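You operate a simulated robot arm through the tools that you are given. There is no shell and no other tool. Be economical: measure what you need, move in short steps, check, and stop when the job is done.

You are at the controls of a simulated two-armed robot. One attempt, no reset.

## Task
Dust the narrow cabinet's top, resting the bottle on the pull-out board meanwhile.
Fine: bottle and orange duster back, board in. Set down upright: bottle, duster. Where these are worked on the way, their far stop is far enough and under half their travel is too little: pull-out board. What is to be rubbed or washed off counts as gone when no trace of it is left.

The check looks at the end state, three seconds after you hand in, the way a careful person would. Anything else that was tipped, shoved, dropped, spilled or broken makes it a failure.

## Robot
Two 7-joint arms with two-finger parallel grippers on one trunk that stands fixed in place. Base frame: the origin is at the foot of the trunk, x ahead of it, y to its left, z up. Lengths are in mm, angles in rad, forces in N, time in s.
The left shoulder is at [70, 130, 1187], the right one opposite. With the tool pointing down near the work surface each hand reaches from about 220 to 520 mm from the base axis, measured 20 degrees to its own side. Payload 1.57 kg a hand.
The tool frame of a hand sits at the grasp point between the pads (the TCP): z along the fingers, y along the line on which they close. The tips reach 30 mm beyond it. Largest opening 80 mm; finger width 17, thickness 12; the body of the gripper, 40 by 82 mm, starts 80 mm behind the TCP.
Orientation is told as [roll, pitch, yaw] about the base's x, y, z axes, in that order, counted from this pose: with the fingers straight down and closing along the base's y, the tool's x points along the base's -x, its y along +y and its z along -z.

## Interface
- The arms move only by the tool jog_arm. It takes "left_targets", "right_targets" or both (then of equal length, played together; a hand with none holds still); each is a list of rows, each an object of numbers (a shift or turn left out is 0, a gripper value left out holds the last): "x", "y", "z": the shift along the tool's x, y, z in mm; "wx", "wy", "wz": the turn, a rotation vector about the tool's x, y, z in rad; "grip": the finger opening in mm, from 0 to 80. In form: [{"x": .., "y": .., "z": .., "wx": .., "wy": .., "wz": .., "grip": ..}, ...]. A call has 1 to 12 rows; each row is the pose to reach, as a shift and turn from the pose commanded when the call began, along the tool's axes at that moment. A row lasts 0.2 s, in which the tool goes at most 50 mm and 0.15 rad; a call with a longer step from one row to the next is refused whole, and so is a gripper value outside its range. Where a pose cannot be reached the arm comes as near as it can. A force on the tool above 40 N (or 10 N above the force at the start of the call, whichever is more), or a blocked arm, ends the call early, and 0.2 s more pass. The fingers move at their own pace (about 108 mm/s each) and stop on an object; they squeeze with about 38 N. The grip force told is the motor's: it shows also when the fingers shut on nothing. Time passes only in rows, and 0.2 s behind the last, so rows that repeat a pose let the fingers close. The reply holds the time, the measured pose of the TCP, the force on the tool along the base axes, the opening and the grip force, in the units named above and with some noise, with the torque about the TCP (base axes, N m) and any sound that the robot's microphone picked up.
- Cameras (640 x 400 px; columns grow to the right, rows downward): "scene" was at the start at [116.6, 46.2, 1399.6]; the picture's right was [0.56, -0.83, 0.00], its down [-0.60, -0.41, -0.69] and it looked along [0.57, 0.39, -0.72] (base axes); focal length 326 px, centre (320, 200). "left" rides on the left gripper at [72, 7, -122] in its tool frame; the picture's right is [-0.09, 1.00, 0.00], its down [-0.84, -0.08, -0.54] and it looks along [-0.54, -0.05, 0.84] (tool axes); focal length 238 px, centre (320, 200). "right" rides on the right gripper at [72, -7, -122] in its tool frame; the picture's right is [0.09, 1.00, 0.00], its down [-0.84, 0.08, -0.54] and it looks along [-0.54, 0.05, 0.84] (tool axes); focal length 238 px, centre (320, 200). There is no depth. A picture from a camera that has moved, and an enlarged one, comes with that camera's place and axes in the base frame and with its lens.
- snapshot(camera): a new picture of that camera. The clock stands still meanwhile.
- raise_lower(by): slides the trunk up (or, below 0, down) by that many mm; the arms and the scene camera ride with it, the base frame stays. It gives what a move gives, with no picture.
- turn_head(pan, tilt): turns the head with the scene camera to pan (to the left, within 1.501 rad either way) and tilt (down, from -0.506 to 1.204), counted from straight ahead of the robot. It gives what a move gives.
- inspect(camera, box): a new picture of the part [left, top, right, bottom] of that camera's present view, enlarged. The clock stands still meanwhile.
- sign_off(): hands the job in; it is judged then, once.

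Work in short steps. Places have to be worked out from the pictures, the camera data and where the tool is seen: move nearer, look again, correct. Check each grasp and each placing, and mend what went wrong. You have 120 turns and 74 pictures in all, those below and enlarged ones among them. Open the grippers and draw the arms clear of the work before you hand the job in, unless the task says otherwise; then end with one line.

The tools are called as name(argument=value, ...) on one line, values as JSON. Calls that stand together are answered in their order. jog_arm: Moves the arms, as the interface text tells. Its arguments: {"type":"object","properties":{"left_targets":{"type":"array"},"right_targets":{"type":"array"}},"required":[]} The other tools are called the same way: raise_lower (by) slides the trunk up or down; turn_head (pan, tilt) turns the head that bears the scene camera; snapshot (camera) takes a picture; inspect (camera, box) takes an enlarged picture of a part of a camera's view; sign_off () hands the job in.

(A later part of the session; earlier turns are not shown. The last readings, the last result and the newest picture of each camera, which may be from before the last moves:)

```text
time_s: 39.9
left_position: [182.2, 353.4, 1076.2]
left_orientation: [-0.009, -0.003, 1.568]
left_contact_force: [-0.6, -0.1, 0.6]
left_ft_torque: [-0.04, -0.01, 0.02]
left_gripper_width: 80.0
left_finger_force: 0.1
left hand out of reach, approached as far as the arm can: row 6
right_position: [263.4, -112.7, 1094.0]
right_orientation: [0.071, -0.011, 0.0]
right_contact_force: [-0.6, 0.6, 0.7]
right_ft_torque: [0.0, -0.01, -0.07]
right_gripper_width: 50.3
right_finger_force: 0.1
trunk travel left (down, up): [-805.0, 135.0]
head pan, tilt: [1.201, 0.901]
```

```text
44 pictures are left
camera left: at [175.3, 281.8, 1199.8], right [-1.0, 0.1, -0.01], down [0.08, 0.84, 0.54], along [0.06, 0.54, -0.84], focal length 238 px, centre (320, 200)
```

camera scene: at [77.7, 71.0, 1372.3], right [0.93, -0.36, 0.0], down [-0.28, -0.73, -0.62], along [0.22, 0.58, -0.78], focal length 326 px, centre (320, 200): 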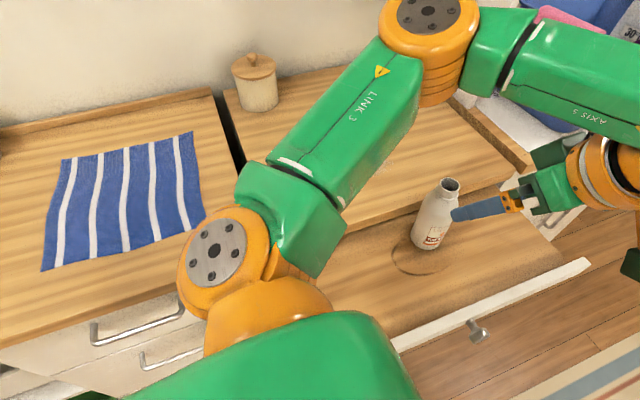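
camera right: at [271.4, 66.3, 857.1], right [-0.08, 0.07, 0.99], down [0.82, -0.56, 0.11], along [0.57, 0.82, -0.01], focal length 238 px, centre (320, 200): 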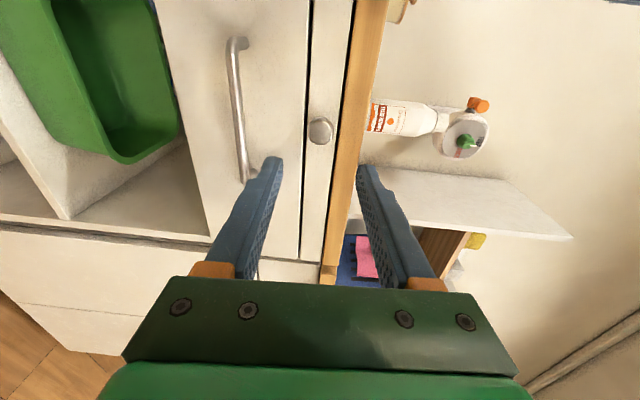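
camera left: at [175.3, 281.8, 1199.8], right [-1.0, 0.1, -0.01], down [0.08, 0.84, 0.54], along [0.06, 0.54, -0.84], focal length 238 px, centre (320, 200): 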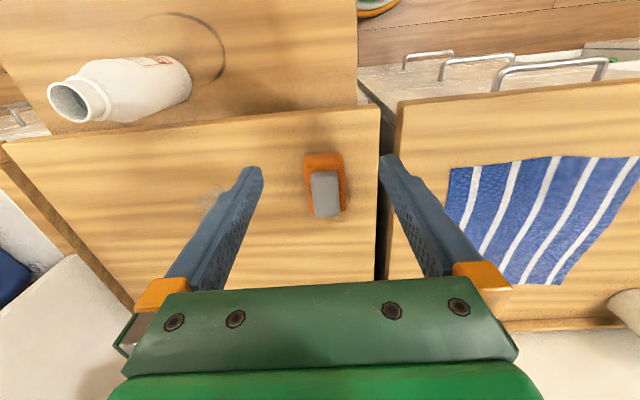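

Duster ≈(186,440), long axis along y, so closing along x fits. Move above it at z≈1000 and look closer.

jog_arm(left_targets=[{"x": -30, "y": -1, "z": 10, "grip": 70}, {"x": -60, "y": -2, "z": 30, "grip": 70}, {"x": -86, "y": -4, "z": 55}, {"x": -86, "y": -4, "z": 76}])

snapshot(camera="left")

snapshot(camera="scene")

```text
time_s: 40.9
left_position: [192.4, 439.6, 999.6]
left_orientation: [-0.005, -0.002, 1.569]
left_contact_force: [-0.8, 0.4, -0.1]
left_ft_torque: [0.02, -0.01, 0.01]
left_gripper_width: 70.1
left_finger_force: 0.1
right_position: [268.6, -113.5, 1093.6]
right_orientation: [0.068, -0.007, 0.001]
right_contact_force: [0.5, -0.6, -1.4]
right_ft_torque: [-0.01, 0.02, 0.01]
right_gripper_width: 50.2
right_finger_force: 0.1
trunk travel left (down, up): [-805.0, 135.0]
head pan, tilt: [1.201, 0.901]
```

```text
43 pictures are left
camera left: at [183.6, 367.5, 1122.5], right [-1.0, 0.1, 0.0], down [0.08, 0.83, 0.55], along [0.06, 0.54, -0.84], focal length 238 px, centre (320, 200)
```

left: 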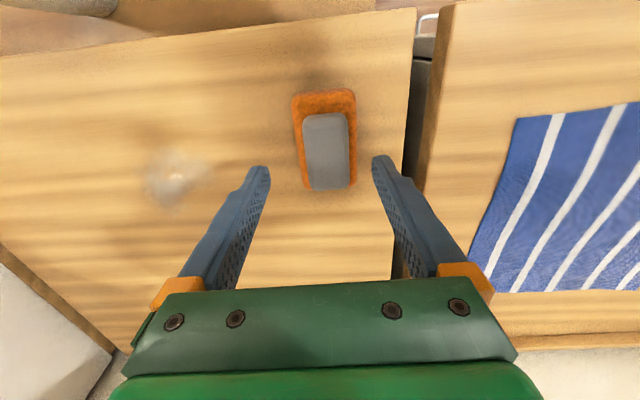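

```text
42 pictures are left
camera scene: at [77.8, 71.2, 1372.3], right [0.93, -0.36, 0.0], down [-0.28, -0.73, -0.62], along [0.22, 0.58, -0.78], focal length 326 px, centre (320, 200)
```

scene: 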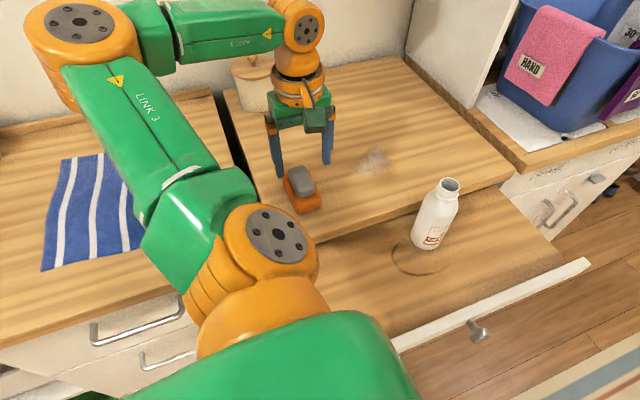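

Duster center ≈(187,440). Zoom on scene to judge the heights of sponge and handle.

inspect(camera="scene", box=[240, 100, 400, 220])

```text
3.33 times, centred on (320, 160) of scene
camera zoom: at [77.8, 71.2, 1372.3], right [0.93, -0.36, 0.0], down [-0.28, -0.73, -0.62], along [0.22, 0.58, -0.78], focal length 1088 px, centre (320, 333)
```

zoom: 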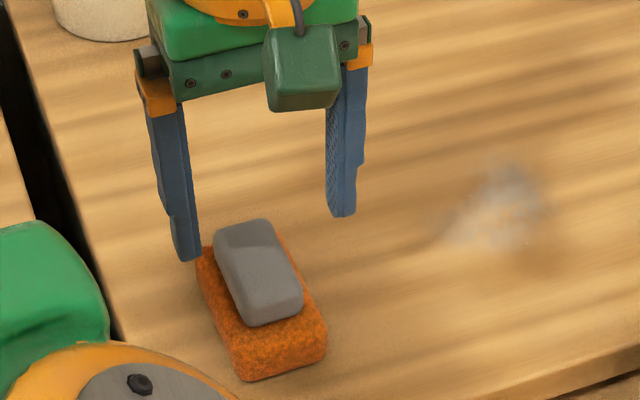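

Dust spot ≈ x 303–378, y 432–504. Before gripping, test whether the vertical hand can reach the far wiping corner (395,490).

jog_arm(left_targets=[{"x": -10, "y": -40, "z": -10}, {"x": -20, "y": -80, "z": -10}, {"x": -30, "y": -120, "z": 0}, {"x": -40, "y": -160, "z": 20}, {"x": -50, "y": -203, "z": 40}])

snapshot(camera="left")

```text
time_s: 42.1
left_position: [371.3, 477.3, 969.6]
left_orientation: [-0.004, -0.007, 1.566]
left_contact_force: [-0.4, -0.1, 0.3]
left_ft_torque: [0.02, -0.02, -0.02]
left_gripper_width: 69.8
left_finger_force: 0.1
left hand out of reach, approached as far as the arm can: row 5
right_position: [269.2, -114.6, 1092.9]
right_orientation: [0.069, -0.006, -0.001]
right_contact_force: [0.5, 0.5, -0.7]
right_ft_torque: [0.02, -0.02, 0.04]
right_gripper_width: 50.1
right_finger_force: 0.1
trunk travel left (down, up): [-805.0, 135.0]
head pan, tilt: [1.201, 0.901]
```

```text
40 pictures are left
camera left: at [364.6, 405.0, 1092.3], right [-1.0, 0.1, 0.0], down [0.08, 0.83, 0.55], along [0.06, 0.55, -0.84], focal length 238 px, centre (320, 200)
```

left: 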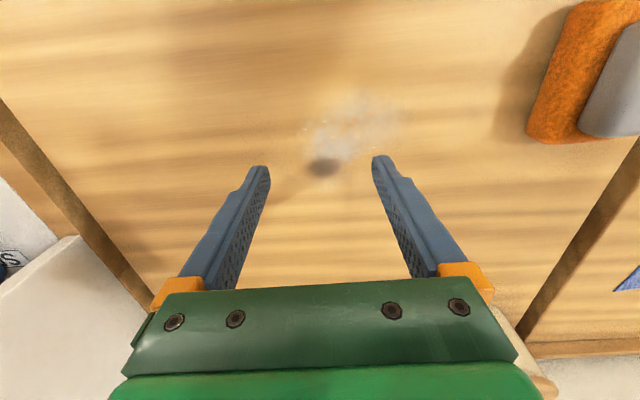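

Reach limit is ≈(371,477), barely enough; a slight 0.25 rad tilt adds margin. Return over the duster with that tilt.

jog_arm(left_targets=[{"x": 5, "y": 30, "z": -30, "wy": -0.05}, {"x": 12, "y": 70, "z": -45, "wy": -0.1}, {"x": 22, "y": 110, "z": -45, "wy": -0.15}, {"x": 32, "y": 150, "z": -40, "wy": -0.2}, {"x": 41, "y": 183, "z": -36, "wy": -0.25}, {"x": 41, "y": 183, "z": -36, "wy": -0.25}])

snapshot(camera="left")

```text
time_s: 43.5
left_position: [187.1, 436.3, 1003.7]
left_orientation: [-0.004, -0.252, 1.57]
left_contact_force: [0.2, 0.3, 0.0]
left_ft_torque: [0.0, 0.01, -0.01]
left_gripper_width: 70.2
left_finger_force: 0.1
right_position: [267.5, -111.9, 1093.2]
right_orientation: [0.07, -0.005, 0.0]
right_contact_force: [-0.3, -0.3, 0.4]
right_ft_torque: [0.03, 0.0, 0.0]
right_gripper_width: 50.0
right_finger_force: 0.1
trunk travel left (down, up): [-805.0, 135.0]
head pan, tilt: [1.201, 0.901]
```

```text
39 pictures are left
camera left: at [180.9, 336.9, 1104.4], right [-1.0, 0.09, 0.02], down [0.08, 0.67, 0.73], along [0.05, 0.73, -0.68], focal length 238 px, centre (320, 200)
```

left: 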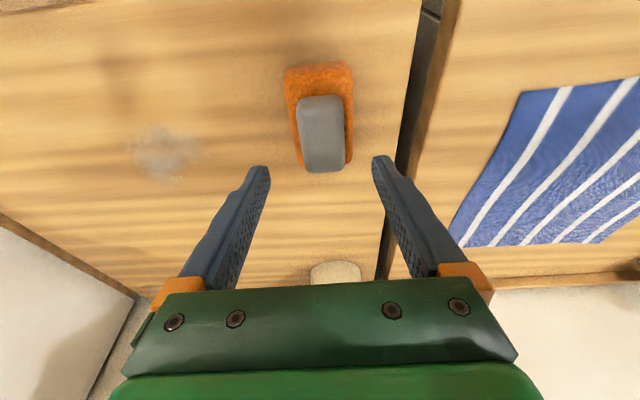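

Aligned. Descend vertically 40 mm to straddle the handle and look.

jog_arm(left_targets=[{"x": 5, "z": 19.4}, {"x": 9.9, "z": 38.8}])

inspect(camera="scene", box=[240, 100, 400, 220])

snapshot(camera="left")

```text
time_s: 44.1
left_position: [189.0, 436.8, 963.5]
left_orientation: [-0.005, -0.255, 1.57]
left_contact_force: [-0.4, 1.2, 0.3]
left_ft_torque: [0.0, -0.01, 0.04]
left_gripper_width: 69.9
left_finger_force: 0.0
right_position: [268.1, -111.4, 1093.6]
right_orientation: [0.069, -0.004, 0.002]
right_contact_force: [-0.4, -0.1, 0.5]
right_ft_torque: [0.01, 0.01, 0.01]
right_gripper_width: 49.9
right_finger_force: 0.1
trunk travel left (down, up): [-805.0, 135.0]
head pan, tilt: [1.201, 0.901]
```

```text
3.33 times, centred on (320, 160) of scene
camera zoom: at [78.1, 71.8, 1372.3], right [0.93, -0.36, 0.0], down [-0.28, -0.73, -0.62], along [0.22, 0.58, -0.78], focal length 1088 px, centre (320, 333)
```

zoom: 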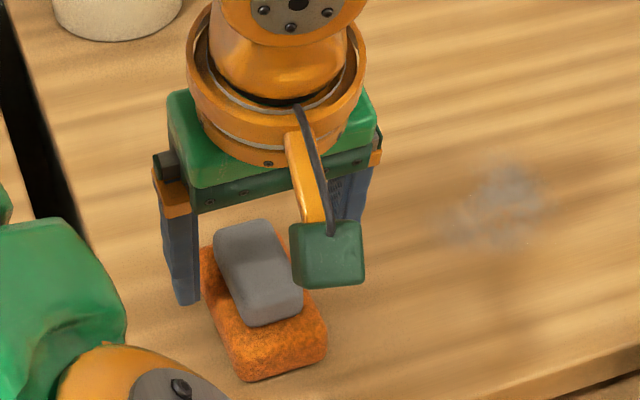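

```text
37 pictures are left
camera left: at [180.6, 337.1, 1064.7], right [-1.0, 0.09, 0.02], down [0.08, 0.67, 0.73], along [0.06, 0.73, -0.68], focal length 238 px, centre (320, 200)
```

left: 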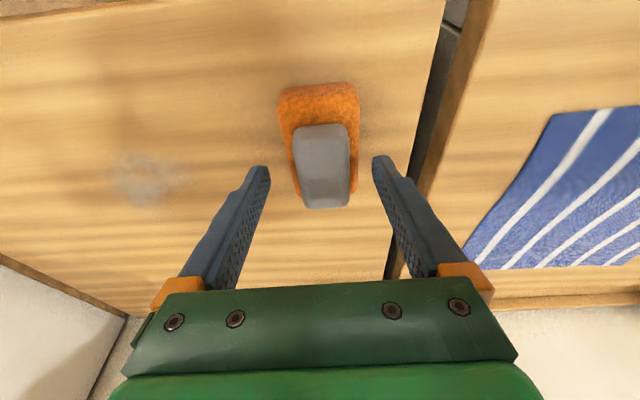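

Handle top ≈947, sponge top ≈925; tips at 934. Lower 4 mm more and close.

jog_arm(left_targets=[{"x": 1, "z": 4, "grip": 60}, {"x": 1, "z": 4, "grip": 45}, {"x": 1, "z": 4, "grip": 20}, {"x": 1, "z": 4, "grip": 20}])

```text
time_s: 45.1
left_position: [187.7, 436.1, 959.2]
left_orientation: [-0.005, -0.255, 1.569]
left_contact_force: [-0.4, -0.1, 2.1]
left_ft_torque: [0.07, -0.01, 0.0]
left_gripper_width: 50.8
left_finger_force: 38.3
right_position: [267.4, -113.5, 1093.6]
right_orientation: [0.069, -0.008, 0.002]
right_contact_force: [-0.2, 0.0, 0.1]
right_ft_torque: [-0.01, -0.02, 0.0]
right_gripper_width: 50.2
right_finger_force: 0.1
trunk travel left (down, up): [-805.0, 135.0]
head pan, tilt: [1.201, 0.901]
```

Opening 50.8 mm is wider than the handle estimate; look.

snapshot(camera="left")

inspect(camera="scene", box=[250, 120, 370, 210])

```text
36 pictures are left
camera left: at [179.9, 336.5, 1061.0], right [-1.0, 0.09, 0.02], down [0.08, 0.67, 0.74], along [0.06, 0.73, -0.68], focal length 238 px, centre (320, 200)
```

left: 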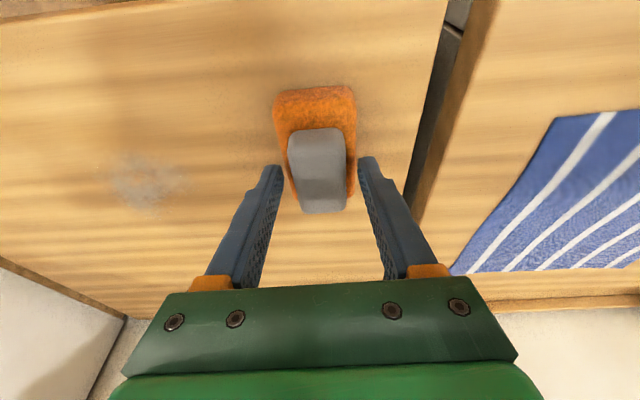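

```text
4.44 times, centred on (310, 165) of scene
camera zoom: at [77.1, 70.9, 1372.4], right [0.93, -0.36, 0.0], down [-0.28, -0.73, -0.62], along [0.22, 0.58, -0.78], focal length 1451 px, centre (364, 356)
```

zoom: 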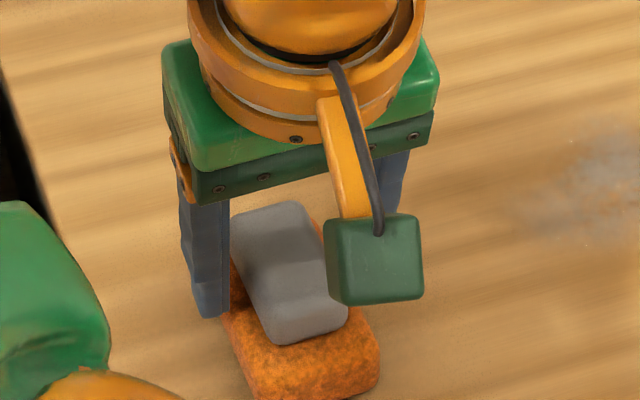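

Fingers caught the sponge. Open, rise 8 mm, re-close on the grey handle.

jog_arm(left_targets=[{"grip": 65}, {"grip": 65}, {"x": -2, "z": -8, "y": -1, "grip": 60}, {"x": -2, "z": -8, "y": -1, "grip": 45}, {"x": -2, "z": -8, "y": -1, "grip": 15}, {"x": -2, "z": -8, "y": -1, "grip": 15}])

snapshot(camera="left")

```text
time_s: 46.5
left_position: [188.7, 435.8, 968.0]
left_orientation: [-0.005, -0.253, 1.57]
left_contact_force: [0.7, -0.5, 2.1]
left_ft_torque: [0.12, 0.05, 0.0]
left_gripper_width: 33.0
left_finger_force: 37.9
right_position: [267.3, -112.0, 1093.3]
right_orientation: [0.07, -0.007, 0.002]
right_contact_force: [0.7, 0.1, 0.0]
right_ft_torque: [0.01, 0.01, 0.02]
right_gripper_width: 50.2
right_finger_force: 0.1
trunk travel left (down, up): [-805.0, 135.0]
head pan, tilt: [1.201, 0.901]
```

```text
34 pictures are left
camera left: at [180.8, 336.8, 1069.6], right [-1.0, 0.09, 0.02], down [0.08, 0.67, 0.74], along [0.06, 0.73, -0.68], focal length 238 px, centre (320, 200)
```

left: 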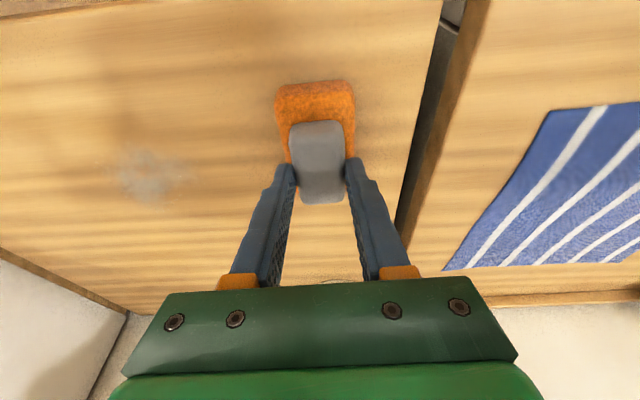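

Handle gripped (33 mm). Lift 30 mm and carry above the dust's near edge; check it hangs flat.

jog_arm(left_targets=[{"x": -2.5, "z": -9.7}, {"x": -7.5, "z": -29}, {"x": -10, "y": -25, "z": -28}, {"x": -15, "y": -60, "z": -27}, {"x": -20, "y": -95, "z": -26}, {"x": -25.8, "y": -112, "z": -24.3}])

inspect(camera="scene", box=[260, 90, 420, 210])

snapshot(camera="left")

```text
time_s: 47.9
left_position: [301.3, 455.3, 997.0]
left_orientation: [-0.004, -0.252, 1.571]
left_contact_force: [-0.5, 0.5, 0.2]
left_ft_torque: [0.0, -0.03, 0.0]
left_gripper_width: 32.7
left_finger_force: 37.9
right_position: [268.3, -112.9, 1093.6]
right_orientation: [0.07, -0.005, 0.002]
right_contact_force: [-0.1, 0.4, 0.4]
right_ft_torque: [-0.01, -0.04, 0.02]
right_gripper_width: 50.2
right_finger_force: 0.0
trunk travel left (down, up): [-805.0, 135.0]
head pan, tilt: [1.201, 0.901]
```

```text
3.33 times, centred on (340, 150) of scene
camera zoom: at [78.3, 71.8, 1372.3], right [0.93, -0.36, 0.0], down [-0.28, -0.73, -0.62], along [0.22, 0.58, -0.78], focal length 1088 px, centre (253, 367)
```

zoom: 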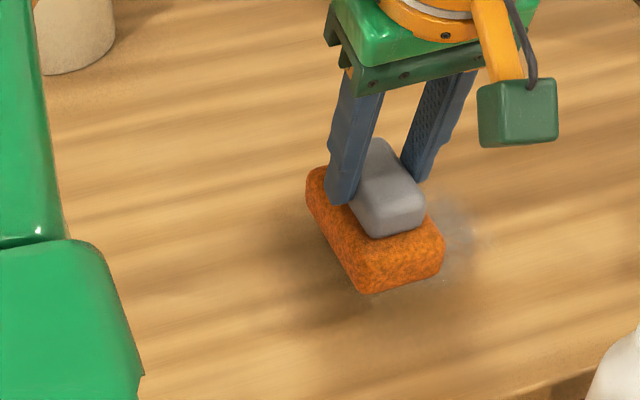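

```text
32 pictures are left
camera left: at [293.8, 356.2, 1098.3], right [-1.0, 0.09, 0.02], down [0.08, 0.68, 0.73], along [0.05, 0.73, -0.68], focal length 238 px, centre (320, 200)
```

left: 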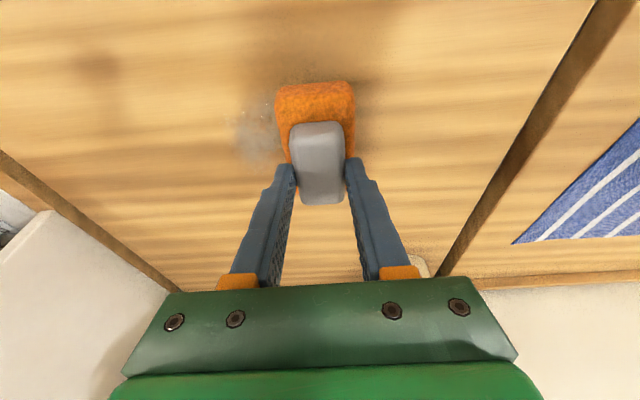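

Held level. Lower to contact and press lightly.

jog_arm(left_targets=[{"x": 5, "z": 19.4}, {"x": 7, "z": 27.1}, {"x": 7.5, "z": 29}, {"x": 8, "z": 31}])

```text
time_s: 48.9
left_position: [299.5, 454.1, 968.1]
left_orientation: [-0.007, -0.255, 1.571]
left_contact_force: [2.7, 3.1, 12.3]
left_ft_torque: [-0.25, 0.21, -0.02]
left_gripper_width: 32.9
left_finger_force: 37.9
right_position: [266.5, -114.8, 1092.5]
right_orientation: [0.073, -0.006, -0.001]
right_contact_force: [0.0, 0.4, 0.6]
right_ft_torque: [-0.04, 0.03, -0.01]
right_gripper_width: 50.1
right_finger_force: 0.1
trunk travel left (down, up): [-805.0, 135.0]
head pan, tilt: [1.201, 0.901]
```

12 N of pressure. Stroke to x≈395 and back.

jog_arm(left_targets=[{"y": -19}, {"y": -38}, {"y": -57}, {"y": -76}, {"y": -92}, {"y": -92}, {"y": -76}, {"y": -57}, {"y": -38}, {"y": -19}, {"y": 0}])

```text
time_s: 51.3
left_position: [300.5, 453.8, 968.3]
left_orientation: [-0.007, -0.256, 1.569]
left_contact_force: [1.8, 0.7, 7.2]
left_ft_torque: [-0.28, 0.01, 0.07]
left_gripper_width: 32.9
left_finger_force: 37.8
right_position: [266.7, -113.6, 1093.3]
right_orientation: [0.073, -0.007, 0.0]
right_contact_force: [-0.3, 0.3, -1.0]
right_ft_torque: [0.01, 0.0, 0.03]
right_gripper_width: 49.8
right_finger_force: 0.0
trunk travel left (down, up): [-805.0, 135.0]
head pan, tilt: [1.201, 0.901]
```

Second pass ~22 mm further in y.

jog_arm(left_targets=[{"x": -10, "z": 3}, {"x": -21, "z": 6}, {"x": -21, "z": 6, "y": -19}, {"x": -21, "z": 6, "y": -38}, {"x": -21, "z": 6, "y": -57}, {"x": -21, "z": 6, "y": -76}, {"x": -21, "z": 6, "y": -92}, {"x": -21, "z": 6, "y": -76}, {"x": -21, "z": 6, "y": -57}, {"x": -21, "z": 6, "y": -38}, {"x": -21, "z": 6, "y": -19}, {"x": -21, "z": 6, "y": 0}])

inspect(camera="scene", box=[260, 90, 460, 220])

snapshot(camera="left")

```text
time_s: 53.9
left_position: [300.8, 474.7, 967.0]
left_orientation: [-0.007, -0.255, 1.567]
left_contact_force: [2.5, -0.7, 9.6]
left_ft_torque: [-0.35, 0.03, 0.07]
left_gripper_width: 32.8
left_finger_force: 37.8
right_position: [266.4, -114.3, 1092.6]
right_orientation: [0.072, -0.007, 0.001]
right_contact_force: [0.1, -1.4, -0.6]
right_ft_torque: [0.03, -0.04, -0.05]
right_gripper_width: 50.0
right_finger_force: 0.0
trunk travel left (down, up): [-805.0, 135.0]
head pan, tilt: [1.201, 0.901]
```

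```text
3.08 times, centred on (360, 155) of scene
camera zoom: at [76.4, 69.3, 1372.6], right [0.93, -0.36, 0.0], down [-0.28, -0.73, -0.62], along [0.23, 0.58, -0.78], focal length 1005 px, centre (197, 338)
```

zoom: 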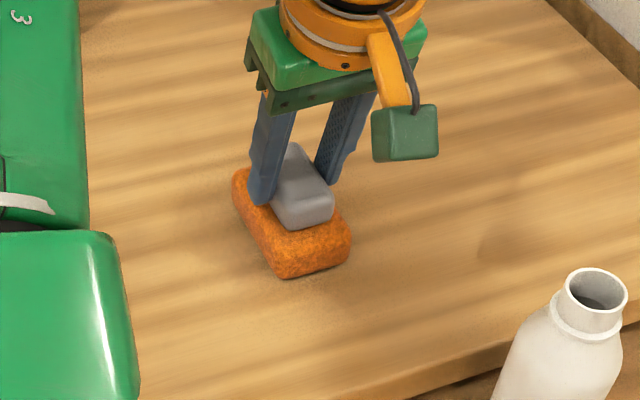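

```text
30 pictures are left
camera left: at [292.5, 375.0, 1067.9], right [-1.0, 0.09, 0.02], down [0.07, 0.67, 0.74], along [0.06, 0.73, -0.68], focal length 238 px, centre (320, 200)
```

left: 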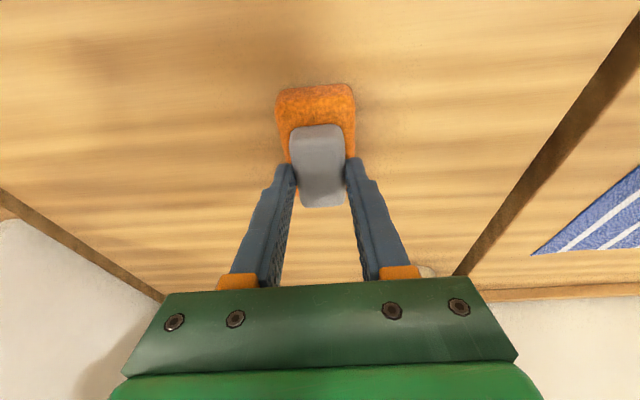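

Dust seems gone. One more pass at lower y for margin, then lift.

jog_arm(left_targets=[{"x": 20, "z": -4.7}, {"x": 38.7, "z": -9.4}, {"x": 38.7, "z": -9.4, "y": -24}, {"x": 38.7, "z": -9.4, "y": -48}, {"x": 38.7, "z": -9.4, "y": -72}, {"x": 38.7, "z": -9.4, "y": -92}, {"x": 20, "z": -4.7, "y": -72}, {"x": 20, "z": -4.7, "y": -48}, {"x": 20, "z": -4.7, "y": -24}, {"x": 20, "z": -4.7, "y": 0}, {"x": 16, "z": -20, "y": 10}, {"x": 11, "z": -39, "y": 20}])

snapshot(camera="left")

inspect(camera="scene", box=[260, 90, 460, 220])

```text
time_s: 56.5
left_position: [278.8, 456.1, 1001.5]
left_orientation: [-0.008, -0.253, 1.57]
left_contact_force: [-0.6, 0.2, -0.6]
left_ft_torque: [0.0, 0.01, 0.0]
left_gripper_width: 32.6
left_finger_force: 38.4
right_position: [268.1, -113.5, 1094.2]
right_orientation: [0.069, -0.006, -0.002]
right_contact_force: [0.2, -0.3, 0.3]
right_ft_torque: [0.0, -0.01, -0.01]
right_gripper_width: 49.9
right_finger_force: 0.1
trunk travel left (down, up): [-805.0, 135.0]
head pan, tilt: [1.201, 0.901]
```

```text
29 pictures are left
camera left: at [271.7, 356.5, 1101.8], right [-1.0, 0.09, 0.02], down [0.08, 0.67, 0.74], along [0.06, 0.73, -0.68], focal length 238 px, centre (320, 200)
```

left: 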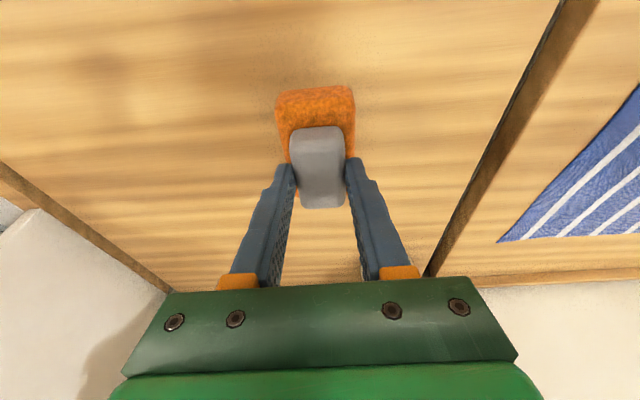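

```text
3.08 times, centred on (360, 155) of scene
camera zoom: at [76.8, 70.2, 1372.4], right [0.93, -0.36, 0.0], down [-0.28, -0.73, -0.62], along [0.22, 0.58, -0.78], focal length 1005 px, centre (197, 338)
```

zoom: 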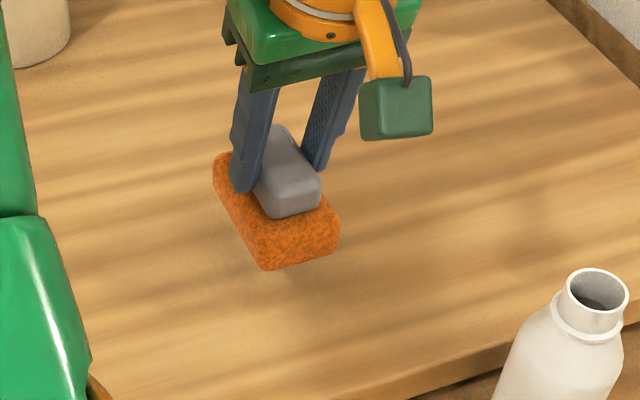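

Surface is clean. Carry the duster back to (187,436) and set it down slowly.

jog_arm(left_targets=[{"x": 5, "y": 25, "z": -1}, {"x": 11, "y": 55, "z": -2}, {"x": 19.4, "y": 91.8, "z": -5}, {"x": 22.7, "y": 91.8, "z": 8}, {"x": 25, "y": 91.8, "z": 17}, {"x": 26.4, "y": 91.8, "z": 23}, {"x": 27.2, "y": 91.8, "z": 26.5}])

snapshot(camera="left")

```text
time_s: 58.1
left_position: [187.8, 436.9, 967.7]
left_orientation: [-0.007, -0.252, 1.568]
left_contact_force: [-0.2, 1.1, -0.7]
left_ft_torque: [0.01, 0.0, -0.03]
left_gripper_width: 32.9
left_finger_force: 38.1
right_position: [267.1, -112.5, 1093.9]
right_orientation: [0.07, -0.007, -0.001]
right_contact_force: [0.3, 0.3, -0.6]
right_ft_torque: [-0.01, 0.01, 0.02]
right_gripper_width: 50.3
right_finger_force: 0.1
trunk travel left (down, up): [-805.0, 135.0]
head pan, tilt: [1.201, 0.901]
```

```text
27 pictures are left
camera left: at [181.3, 337.7, 1068.7], right [-1.0, 0.09, 0.02], down [0.07, 0.67, 0.73], along [0.06, 0.73, -0.68], focal length 238 px, centre (320, 200)
```

left: 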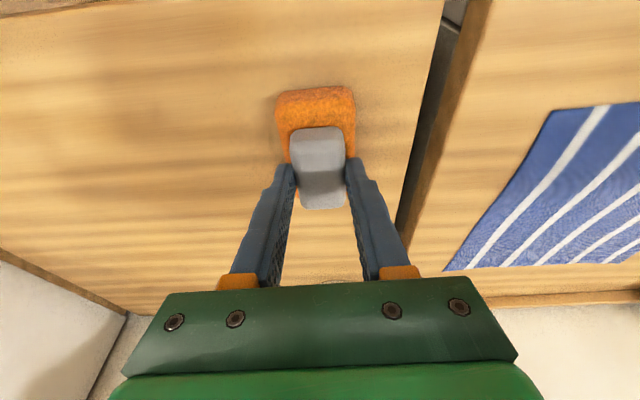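

Not yet touching (duster rode up ~3 mm in the grip). Lower a few mm.

jog_arm(left_targets=[{"x": 0.5, "z": 2}, {"x": 0.8, "z": 3.2}])

```text
time_s: 58.7
left_position: [188.7, 436.8, 965.4]
left_orientation: [-0.008, -0.257, 1.569]
left_contact_force: [1.8, 4.4, 15.3]
left_ft_torque: [-0.3, 0.16, 0.0]
left_gripper_width: 33.1
left_finger_force: 37.5
right_position: [267.0, -113.3, 1094.2]
right_orientation: [0.07, -0.008, 0.001]
right_contact_force: [-0.4, -0.4, -0.1]
right_ft_torque: [-0.03, 0.01, -0.01]
right_gripper_width: 49.9
right_finger_force: 0.1
trunk travel left (down, up): [-805.0, 135.0]
head pan, tilt: [1.201, 0.901]
```

Seated. Open moderately, rise straight up, and look.

jog_arm(left_targets=[{"grip": 50}, {"grip": 65}, {"x": -5, "z": -19}, {"x": -15, "z": -58}, {"x": -22, "z": -87}])

snapshot(camera="left")

snapshot(camera="scene")

```text
time_s: 59.9
left_position: [187.2, 436.6, 1054.7]
left_orientation: [-0.005, -0.252, 1.569]
left_contact_force: [0.3, -0.1, -0.4]
left_ft_torque: [0.01, -0.01, -0.02]
left_gripper_width: 65.1
left_finger_force: 0.0
right_position: [267.5, -113.7, 1094.2]
right_orientation: [0.07, -0.008, 0.001]
right_contact_force: [-0.2, -0.3, 0.9]
right_ft_torque: [0.01, -0.01, 0.03]
right_gripper_width: 50.1
right_finger_force: 0.1
trunk travel left (down, up): [-805.0, 135.0]
head pan, tilt: [1.201, 0.901]
```

```text
26 pictures are left
camera left: at [180.4, 336.8, 1156.2], right [-1.0, 0.09, 0.02], down [0.08, 0.67, 0.74], along [0.06, 0.73, -0.68], focal length 238 px, centre (320, 200)
```

left: 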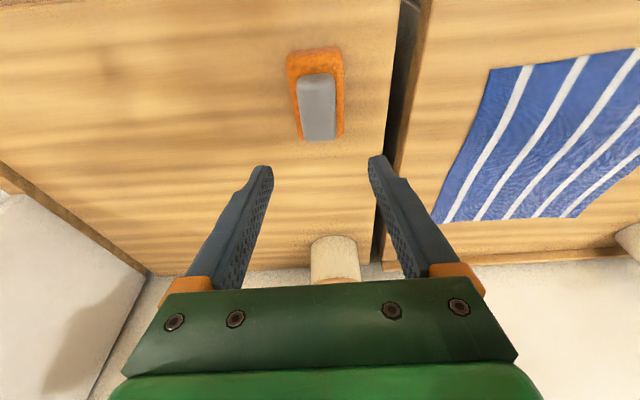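

```text
25 pictures are left
camera scene: at [77.1, 70.7, 1372.4], right [0.93, -0.36, 0.0], down [-0.28, -0.73, -0.62], along [0.22, 0.58, -0.78], focal length 326 px, centre (320, 200)
```

scene: 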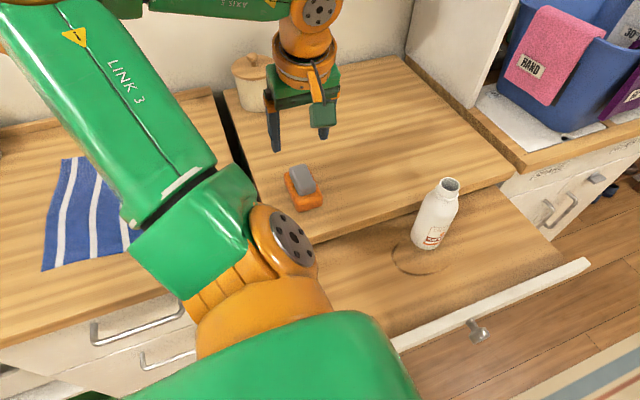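

Duster is back where it was. Now return to the bottle's stand-off with 0.5 rad tilt, staying above its top.

jog_arm(left_targets=[{"x": 35, "y": -15, "z": -20, "wy": 0}, {"x": 70, "y": -30, "z": -40, "wy": -0.03}, {"x": 105, "y": -55, "z": -55, "wy": -0.06}, {"x": 140, "y": -85, "z": -65, "wy": -0.1}, {"x": 172, "y": -115, "z": -65, "wy": -0.15}, {"x": 195, "y": -150, "z": -60, "wy": -0.2}, {"x": 204, "y": -187, "z": -55, "wy": -0.25}, {"x": 204, "y": -187, "z": -55, "wy": -0.25}])

snapshot(camera="left")

```text
time_s: 61.7
left_position: [374.0, 224.3, 1057.8]
left_orientation: [-0.01, -0.504, 1.575]
left_contact_force: [0.2, -0.3, 0.4]
left_ft_torque: [0.02, 0.0, -0.05]
left_gripper_width: 64.9
left_finger_force: 0.1
right_position: [267.2, -112.3, 1093.9]
right_orientation: [0.069, -0.006, 0.0]
right_contact_force: [0.0, 0.0, 0.3]
right_ft_torque: [0.01, -0.01, -0.01]
right_gripper_width: 49.9
right_finger_force: 0.0
trunk travel left (down, up): [-805.0, 135.0]
head pan, tilt: [1.201, 0.901]
```

```text
24 pictures are left
camera left: at [366.7, 103.0, 1130.7], right [-1.0, 0.08, 0.04], down [0.07, 0.47, 0.88], along [0.05, 0.88, -0.47], focal length 238 px, centre (320, 200)
```

left: 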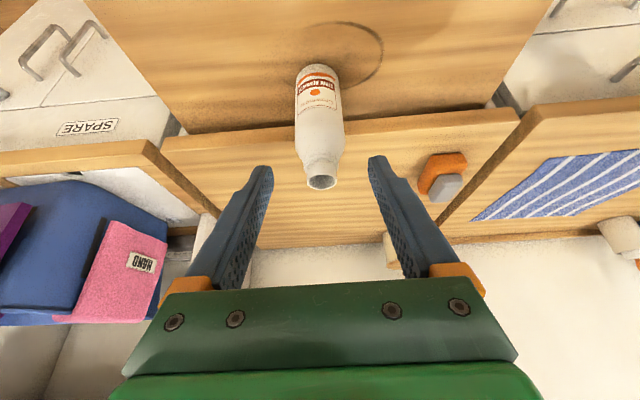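

Open fully and advance along the fingers to the same grasp relation as before.

jog_arm(left_targets=[{"grip": 80}, {"x": 1, "y": -1, "z": 40}, {"x": 3, "y": -1, "z": 80}, {"x": 4, "y": -1, "z": 115}, {"x": 5.3, "y": -1.5, "z": 144}])

snapshot(camera="left")

```text
time_s: 62.9
left_position: [377.2, 289.8, 927.5]
left_orientation: [-0.007, -0.502, 1.571]
left_contact_force: [-0.3, -0.2, -0.1]
left_ft_torque: [0.03, 0.04, -0.02]
left_gripper_width: 80.1
left_finger_force: 0.0
right_position: [268.1, -112.0, 1094.4]
right_orientation: [0.068, -0.007, 0.0]
right_contact_force: [-0.1, -0.1, -0.2]
right_ft_torque: [-0.01, 0.01, -0.02]
right_gripper_width: 49.9
right_finger_force: 0.1
trunk travel left (down, up): [-805.0, 135.0]
head pan, tilt: [1.201, 0.901]
```

```text
23 pictures are left
camera left: at [370.4, 168.0, 1001.0], right [-1.0, 0.08, 0.04], down [0.07, 0.47, 0.88], along [0.06, 0.88, -0.48], focal length 238 px, centre (320, 200)
```

left: 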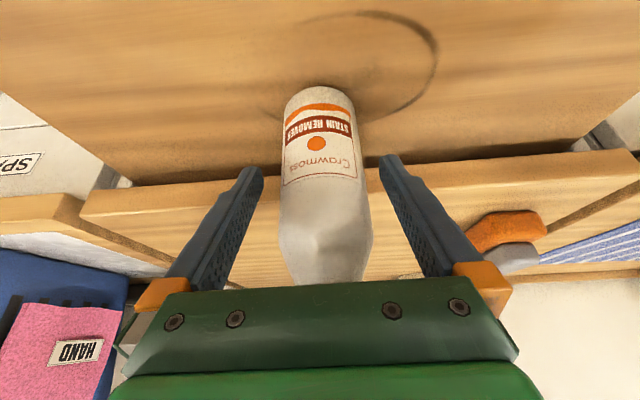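

Aligned as before. Close the grip.

jog_arm(left_targets=[{"grip": 68}, {"grip": 56}, {"grip": 30}, {"grip": 30}])

```text
time_s: 63.9
left_position: [377.4, 289.6, 928.9]
left_orientation: [-0.007, -0.502, 1.571]
left_contact_force: [-0.7, -0.1, 0.0]
left_ft_torque: [-0.02, 0.07, 0.04]
left_gripper_width: 53.5
left_finger_force: 38.4
right_position: [268.2, -110.9, 1094.4]
right_orientation: [0.07, -0.007, -0.001]
right_contact_force: [-0.3, 0.9, 1.0]
right_ft_torque: [0.03, 0.0, -0.01]
right_gripper_width: 49.9
right_finger_force: 0.1
trunk travel left (down, up): [-805.0, 135.0]
head pan, tilt: [1.201, 0.901]
```

Gripped. Lift 85 mm, then carry +186 mm in y back over the tabletop.

jog_arm(left_targets=[{"x": -9.6, "z": -17.5}, {"x": -25, "z": -45}, {"x": -40.9, "z": -74.5}, {"x": -68, "z": -59.6}, {"x": -95, "z": -44.7}, {"x": -122, "z": -29.9}, {"x": -149, "z": -15}, {"x": -176, "z": 0}, {"x": -204, "z": 14.8}, {"x": -204, "z": 14.8}])

snapshot(camera="left")

```text
time_s: 66.1
left_position: [377.4, 474.9, 1015.9]
left_orientation: [-0.007, -0.501, 1.57]
left_contact_force: [0.6, -1.1, -2.2]
left_ft_torque: [0.0, 0.0, -0.01]
left_gripper_width: 53.6
left_finger_force: 37.9
right_position: [268.7, -111.2, 1093.8]
right_orientation: [0.068, -0.004, 0.001]
right_contact_force: [0.2, -0.5, 0.6]
right_ft_torque: [0.0, 0.01, 0.01]
right_gripper_width: 50.0
right_finger_force: 0.2
trunk travel left (down, up): [-805.0, 135.0]
head pan, tilt: [1.201, 0.901]
```

```text
22 pictures are left
camera left: at [370.8, 354.8, 1088.0], right [-1.0, 0.08, 0.04], down [0.07, 0.47, 0.88], along [0.05, 0.88, -0.48], focal length 238 px, centre (320, 200)
```

left: 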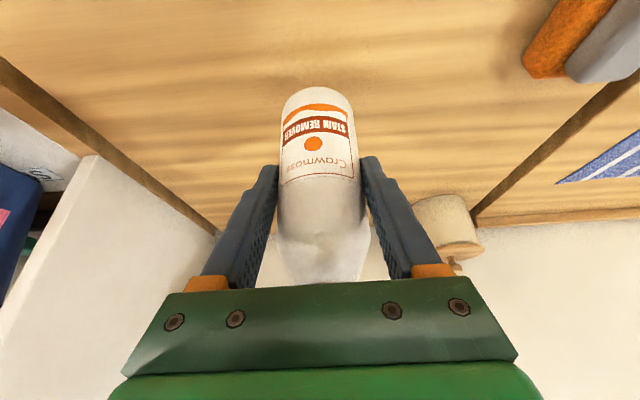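

Surface below is clean and the location matches the original. Lower 36 mm, then finish in small steps.

jog_arm(left_targets=[{"x": 8, "z": 14.5}, {"x": 14, "z": 25.4}, {"x": 17.3, "z": 31.6}])

```text
time_s: 66.9
left_position: [378.9, 475.6, 978.1]
left_orientation: [-0.007, -0.503, 1.57]
left_contact_force: [0.2, 0.5, -1.3]
left_ft_torque: [-0.04, 0.05, -0.05]
left_gripper_width: 53.9
left_finger_force: 37.5
right_position: [268.2, -112.2, 1092.3]
right_orientation: [0.07, -0.008, 0.0]
right_contact_force: [-0.3, 0.6, -0.6]
right_ft_torque: [0.02, 0.0, 0.04]
right_gripper_width: 50.0
right_finger_force: 0.1
trunk travel left (down, up): [-805.0, 135.0]
head pan, tilt: [1.201, 0.901]
```

jog_arm(left_targets=[{"x": 0.5, "z": 0.9, "y": 0.5}, {"x": 1, "z": 1.8, "y": 0.5}, {"x": 1.2, "z": 2.2, "y": 0.5}])

```text
time_s: 67.7
left_position: [376.7, 474.7, 976.3]
left_orientation: [-0.007, -0.506, 1.572]
left_contact_force: [1.4, 2.3, 3.7]
left_ft_torque: [0.2, 0.06, -0.07]
left_gripper_width: 53.6
left_finger_force: 37.7
right_position: [267.1, -113.1, 1093.4]
right_orientation: [0.07, -0.006, 0.0]
right_contact_force: [-0.5, -0.1, 0.4]
right_ft_torque: [0.02, 0.0, -0.01]
right_gripper_width: 49.9
right_finger_force: 0.0
trunk travel left (down, up): [-805.0, 135.0]
head pan, tilt: [1.201, 0.901]
```

Contact reached (weight off, +3.7 N). Open and retreat along the fingers.

jog_arm(left_targets=[{"x": 0.3, "z": 0.5}, {"x": 0.3, "z": 0.5, "grip": 62}, {"x": 0.3, "z": 0.5, "grip": 80}, {"grip": 80}, {"z": -35}, {"z": -80}, {"z": -125}])

snapshot(camera="left")

snapshot(camera="scene")

```text
time_s: 69.3
left_position: [376.7, 414.5, 1087.0]
left_orientation: [-0.006, -0.505, 1.57]
left_contact_force: [0.9, -0.3, -0.4]
left_ft_torque: [0.0, -0.01, 0.01]
left_gripper_width: 80.0
left_finger_force: 0.1
right_position: [268.1, -113.0, 1092.5]
right_orientation: [0.072, -0.008, 0.0]
right_contact_force: [0.3, -0.7, -0.8]
right_ft_torque: [0.0, -0.02, 0.0]
right_gripper_width: 50.0
right_finger_force: 0.0
trunk travel left (down, up): [-805.0, 135.0]
head pan, tilt: [1.201, 0.901]
```

```text
21 pictures are left
camera left: at [368.3, 292.6, 1159.8], right [-1.0, 0.08, 0.04], down [0.07, 0.47, 0.88], along [0.05, 0.88, -0.47], focal length 238 px, centre (320, 200)
```

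left: 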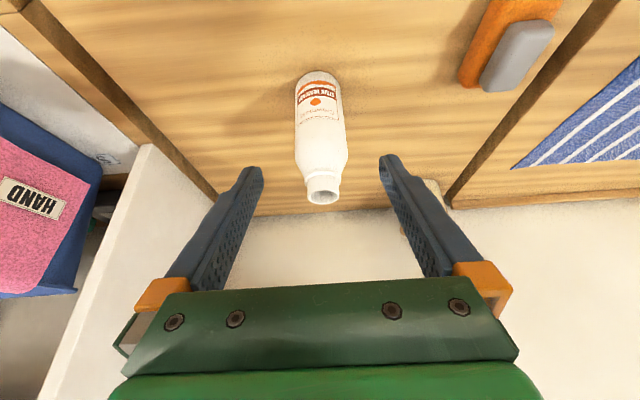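

```text
20 pictures are left
camera scene: at [77.0, 69.9, 1372.4], right [0.93, -0.36, 0.0], down [-0.28, -0.73, -0.62], along [0.22, 0.58, -0.78], focal length 326 px, centre (320, 200)
```

scene: 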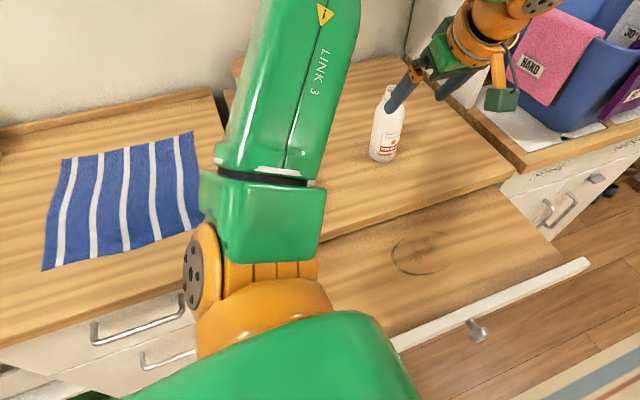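

Bottle is back in place. Now bring the left hand vertical above the knob (≈(360,124)) to push the board in.

jog_arm(left_targets=[{"x": 35, "y": 2, "z": -18, "wy": 0.06}, {"x": 72, "y": 4, "z": -34, "wy": 0.12}, {"x": 109, "y": 6, "z": -46, "wy": 0.18}, {"x": 146, "y": 8, "z": -52, "wy": 0.25}, {"x": 183, "y": 10, "z": -58, "wy": 0.31}, {"x": 220, "y": 12, "z": -60, "wy": 0.37}, {"x": 258, "y": 14, "z": -61, "wy": 0.44}, {"x": 297, "y": 17, "z": -62, "wy": 0.502}])

snapshot(camera="left")

```text
time_s: 71.1
left_position: [361.0, 123.8, 996.4]
left_orientation: [-0.006, -0.002, 1.568]
left_contact_force: [0.2, -0.2, 0.6]
left_ft_torque: [0.02, 0.01, -0.01]
left_gripper_width: 80.3
left_finger_force: 0.0
right_position: [267.2, -113.4, 1093.0]
right_orientation: [0.069, -0.006, 0.0]
right_contact_force: [-0.4, -0.5, -0.1]
right_ft_torque: [-0.01, -0.02, 0.03]
right_gripper_width: 49.8
right_finger_force: 0.1
trunk travel left (down, up): [-805.0, 135.0]
head pan, tilt: [1.201, 0.901]
```

```text
19 pictures are left
camera left: at [353.2, 52.9, 1119.4], right [-1.0, 0.09, 0.0], down [0.08, 0.84, 0.54], along [0.06, 0.54, -0.84], focal length 238 px, centre (320, 200)
```

left: 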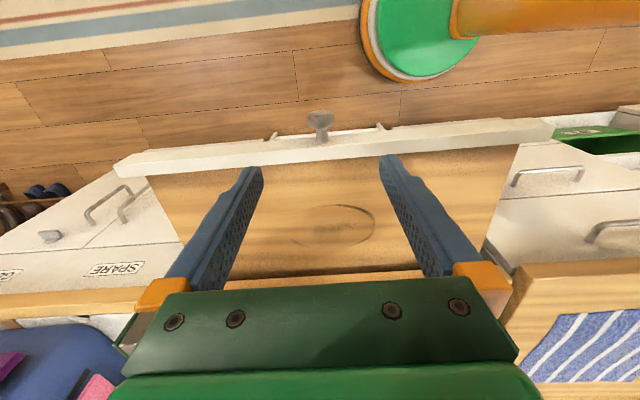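

Reachable, knob centered at (362,123). Descend, grip it as before.

jog_arm(left_targets=[{"z": 45, "grip": 60}, {"z": 90}, {"z": 125}, {"z": 147}, {"z": 147, "grip": 25}, {"z": 147, "grip": 0}, {"z": 147, "grip": 0}])

```text
time_s: 72.1
left_position: [340.1, 152.7, 898.2]
left_orientation: [-0.022, 0.006, 1.568]
left_contact_force: [-3.4, -3.5, 23.7]
left_ft_torque: [0.05, 1.01, -0.01]
left_gripper_width: 62.5
left_finger_force: 2.0
left hand out of reach, approached as far as the arm can: row 2, 3, 4
right_position: [262.7, -115.5, 1094.4]
right_orientation: [0.072, -0.011, -0.001]
right_contact_force: [-0.2, -1.7, 0.5]
right_ft_torque: [-0.02, 0.01, -0.01]
right_gripper_width: 50.3
right_finger_force: 0.1
trunk travel left (down, up): [-805.0, 135.0]
head pan, tilt: [1.201, 0.901]
stopped in row 4 (left hand): the force on the tool passed its limit at 71 N (the readings are from after the stop); the commanded pose is now the measured one
```

The arm deviated out of reach at this trunk height and touched the board front. Back up, then lower the trunk as it was during the pull.

jog_arm(left_targets=[{"z": -30}, {"z": -70}, {"x": 10, "y": -8, "z": -110}])

raise_lower(by=-100)

snapshot(camera="left")

snapshot(camera="scene")

```text
time_s: 72.9
left_position: [349.5, 145.1, 1003.6]
left_orientation: [-0.016, 0.004, 1.567]
left_contact_force: [-0.3, 0.0, -0.3]
left_ft_torque: [0.0, -0.01, -0.02]
left_gripper_width: 60.2
left_finger_force: 0.1
right_position: [268.8, -114.0, 1093.0]
right_orientation: [0.071, -0.007, 0.001]
right_contact_force: [-0.2, 0.0, 0.4]
right_ft_torque: [-0.01, 0.03, -0.01]
right_gripper_width: 50.2
right_finger_force: 0.0
trunk travel left (down, up): [-805.0, 135.0]
head pan, tilt: [1.201, 0.901]
```

```text
time_s: 74.2
left_position: [349.5, 145.2, 903.8]
left_orientation: [-0.016, 0.005, 1.568]
left_contact_force: [0.0, 0.7, -0.6]
left_ft_torque: [0.03, -0.04, 0.01]
left_gripper_width: 60.2
left_finger_force: 0.1
right_position: [267.4, -113.5, 993.7]
right_orientation: [0.072, -0.008, 0.0]
right_contact_force: [-0.1, 0.4, 0.7]
right_ft_torque: [0.0, -0.01, 0.0]
right_gripper_width: 49.9
right_finger_force: 0.0
trunk travel left (down, up): [-705.0, 235.0]
head pan, tilt: [1.201, 0.901]
```

```text
18 pictures are left
camera left: at [340.5, 74.9, 1027.5], right [-1.0, 0.1, -0.02], down [0.07, 0.84, 0.54], along [0.06, 0.54, -0.84], focal length 238 px, centre (320, 200)
```

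left: 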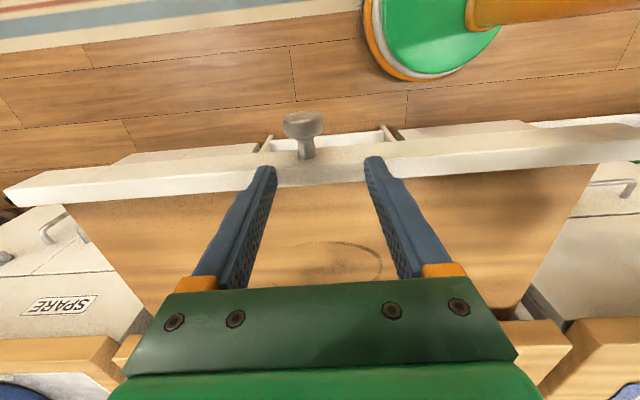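

```text
17 pictures are left
camera scene: at [77.5, 71.2, 1272.4], right [0.93, -0.36, 0.0], down [-0.28, -0.73, -0.62], along [0.22, 0.58, -0.78], focal length 326 px, centre (320, 200)
```

scene: 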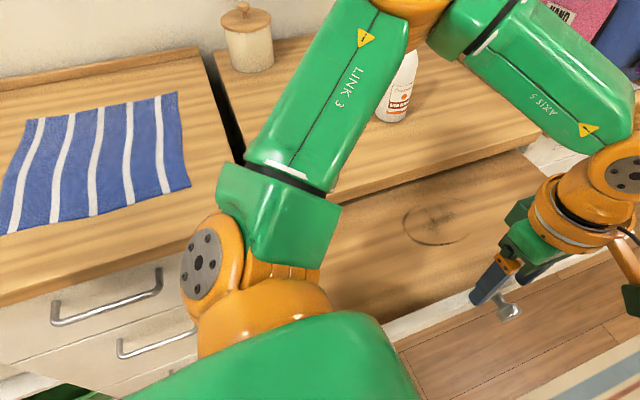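

Knob at ≈(361,125,842). Move up and over it, then descend to grip with checks.

jog_arm(left_targets=[{"x": 8, "y": -5, "z": -20}, {"x": 20, "y": -11.5, "z": -20}, {"x": 20, "y": -11.5, "z": 10}, {"x": 20, "y": -11.5, "z": 10}])

```text
time_s: 75.2
left_position: [361.4, 125.9, 893.3]
left_orientation: [-0.016, 0.003, 1.567]
left_contact_force: [0.2, -0.6, -1.1]
left_ft_torque: [0.0, -0.04, 0.01]
left_gripper_width: 60.3
left_finger_force: 0.0
right_position: [267.5, -112.9, 993.2]
right_orientation: [0.068, -0.009, 0.002]
right_contact_force: [-0.6, 0.5, 0.2]
right_ft_torque: [0.01, 0.01, 0.02]
right_gripper_width: 49.8
right_finger_force: 0.0
trunk travel left (down, up): [-705.0, 235.0]
head pan, tilt: [1.201, 0.901]
```

Reachable here. Descend the remaining 44 mm and close.

jog_arm(left_targets=[{"z": 22}, {"z": 44}, {"z": 44, "grip": 25}, {"z": 44, "grip": 0}, {"z": 44, "grip": 0}])

```text
time_s: 76.4
left_position: [359.9, 128.2, 850.1]
left_orientation: [-0.017, 0.004, 1.567]
left_contact_force: [-3.1, -0.6, -3.8]
left_ft_torque: [-0.15, -0.07, 0.01]
left_gripper_width: 29.2
left_finger_force: 39.1
right_position: [267.2, -112.3, 994.2]
right_orientation: [0.069, -0.007, 0.001]
right_contact_force: [0.1, 0.0, 0.4]
right_ft_torque: [0.0, -0.01, 0.04]
right_gripper_width: 50.0
right_finger_force: 0.1
trunk travel left (down, up): [-705.0, 235.0]
head pan, tilt: [1.201, 0.901]
```

Knob gripped. Push +y 160 mm.

jog_arm(left_targets=[{"x": -12}, {"x": -30}, {"x": -48}, {"x": -66}, {"x": -84}, {"x": -102}, {"x": -120}, {"x": -138}, {"x": -150}, {"x": -160}])

snapshot(camera="left")

```text
time_s: 78.6
left_position: [359.8, 285.6, 850.9]
left_orientation: [-0.019, 0.005, 1.568]
left_contact_force: [-8.6, -0.3, -1.5]
left_ft_torque: [-0.08, -0.07, -0.11]
left_gripper_width: 29.3
left_finger_force: 38.9
right_position: [265.1, -112.6, 994.0]
right_orientation: [0.07, -0.008, 0.001]
right_contact_force: [0.7, 0.1, -0.2]
right_ft_torque: [0.0, 0.02, 0.02]
right_gripper_width: 50.0
right_finger_force: 0.0
trunk travel left (down, up): [-705.0, 235.0]
head pan, tilt: [1.201, 0.901]
```

```text
16 pictures are left
camera left: at [351.0, 215.2, 974.1], right [-1.0, 0.1, -0.02], down [0.07, 0.84, 0.54], along [0.07, 0.54, -0.84], focal length 238 px, centre (320, 200)
```

left: 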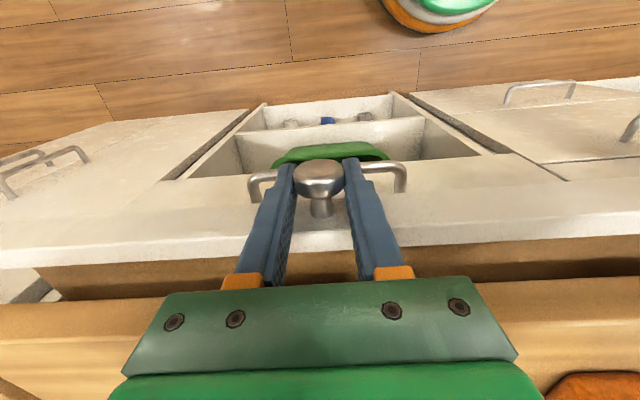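

Continue in small steps until the stop.

jog_arm(left_targets=[{"x": -8}, {"x": -16}, {"x": -24}, {"x": -32}, {"x": -38}, {"x": -43}, {"x": -47}, {"x": -51}])

snapshot(camera="left")

```text
time_s: 80.4
left_position: [359.2, 333.4, 851.0]
left_orientation: [-0.018, 0.005, 1.567]
left_contact_force: [-6.0, -2.5, 1.7]
left_ft_torque: [-0.4, -0.13, 0.0]
left_gripper_width: 29.4
left_finger_force: 39.2
right_position: [265.3, -113.4, 993.9]
right_orientation: [0.071, -0.008, -0.001]
right_contact_force: [0.7, 0.1, 0.7]
right_ft_torque: [-0.02, 0.03, 0.0]
right_gripper_width: 50.0
right_finger_force: 0.1
trunk travel left (down, up): [-705.0, 235.0]
head pan, tilt: [1.201, 0.901]
```

```text
15 pictures are left
camera left: at [351.0, 264.5, 974.1], right [-1.0, 0.1, -0.02], down [0.07, 0.84, 0.54], along [0.07, 0.54, -0.84], focal length 238 px, centre (320, 200)
```

left: 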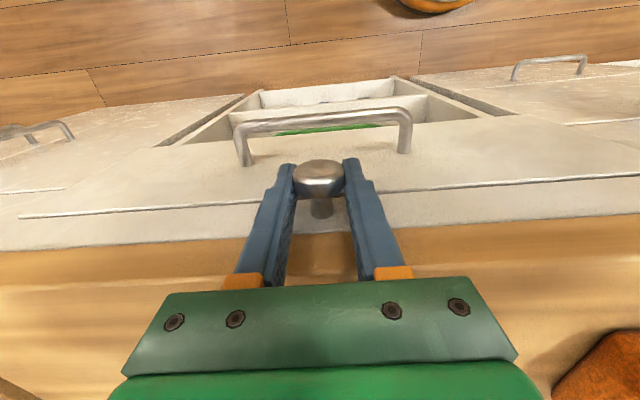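

Nearly flush; push a bit more until resistance.

jog_arm(left_targets=[{"x": -3}, {"x": -6}, {"x": -9}, {"x": -12}])

```text
time_s: 81.4
left_position: [359.1, 340.4, 853.2]
left_orientation: [-0.016, -0.003, 1.569]
left_contact_force: [-14.1, -32.7, -15.1]
left_ft_torque: [1.29, -0.41, 0.9]
left_gripper_width: 21.9
left_finger_force: 34.7
right_position: [266.3, -120.6, 993.3]
right_orientation: [0.082, -0.009, -0.001]
right_contact_force: [-0.3, -1.0, -0.3]
right_ft_torque: [0.02, 0.01, -0.01]
right_gripper_width: 50.1
right_finger_force: 0.0
trunk travel left (down, up): [-705.0, 235.0]
head pan, tilt: [1.201, 0.901]
```

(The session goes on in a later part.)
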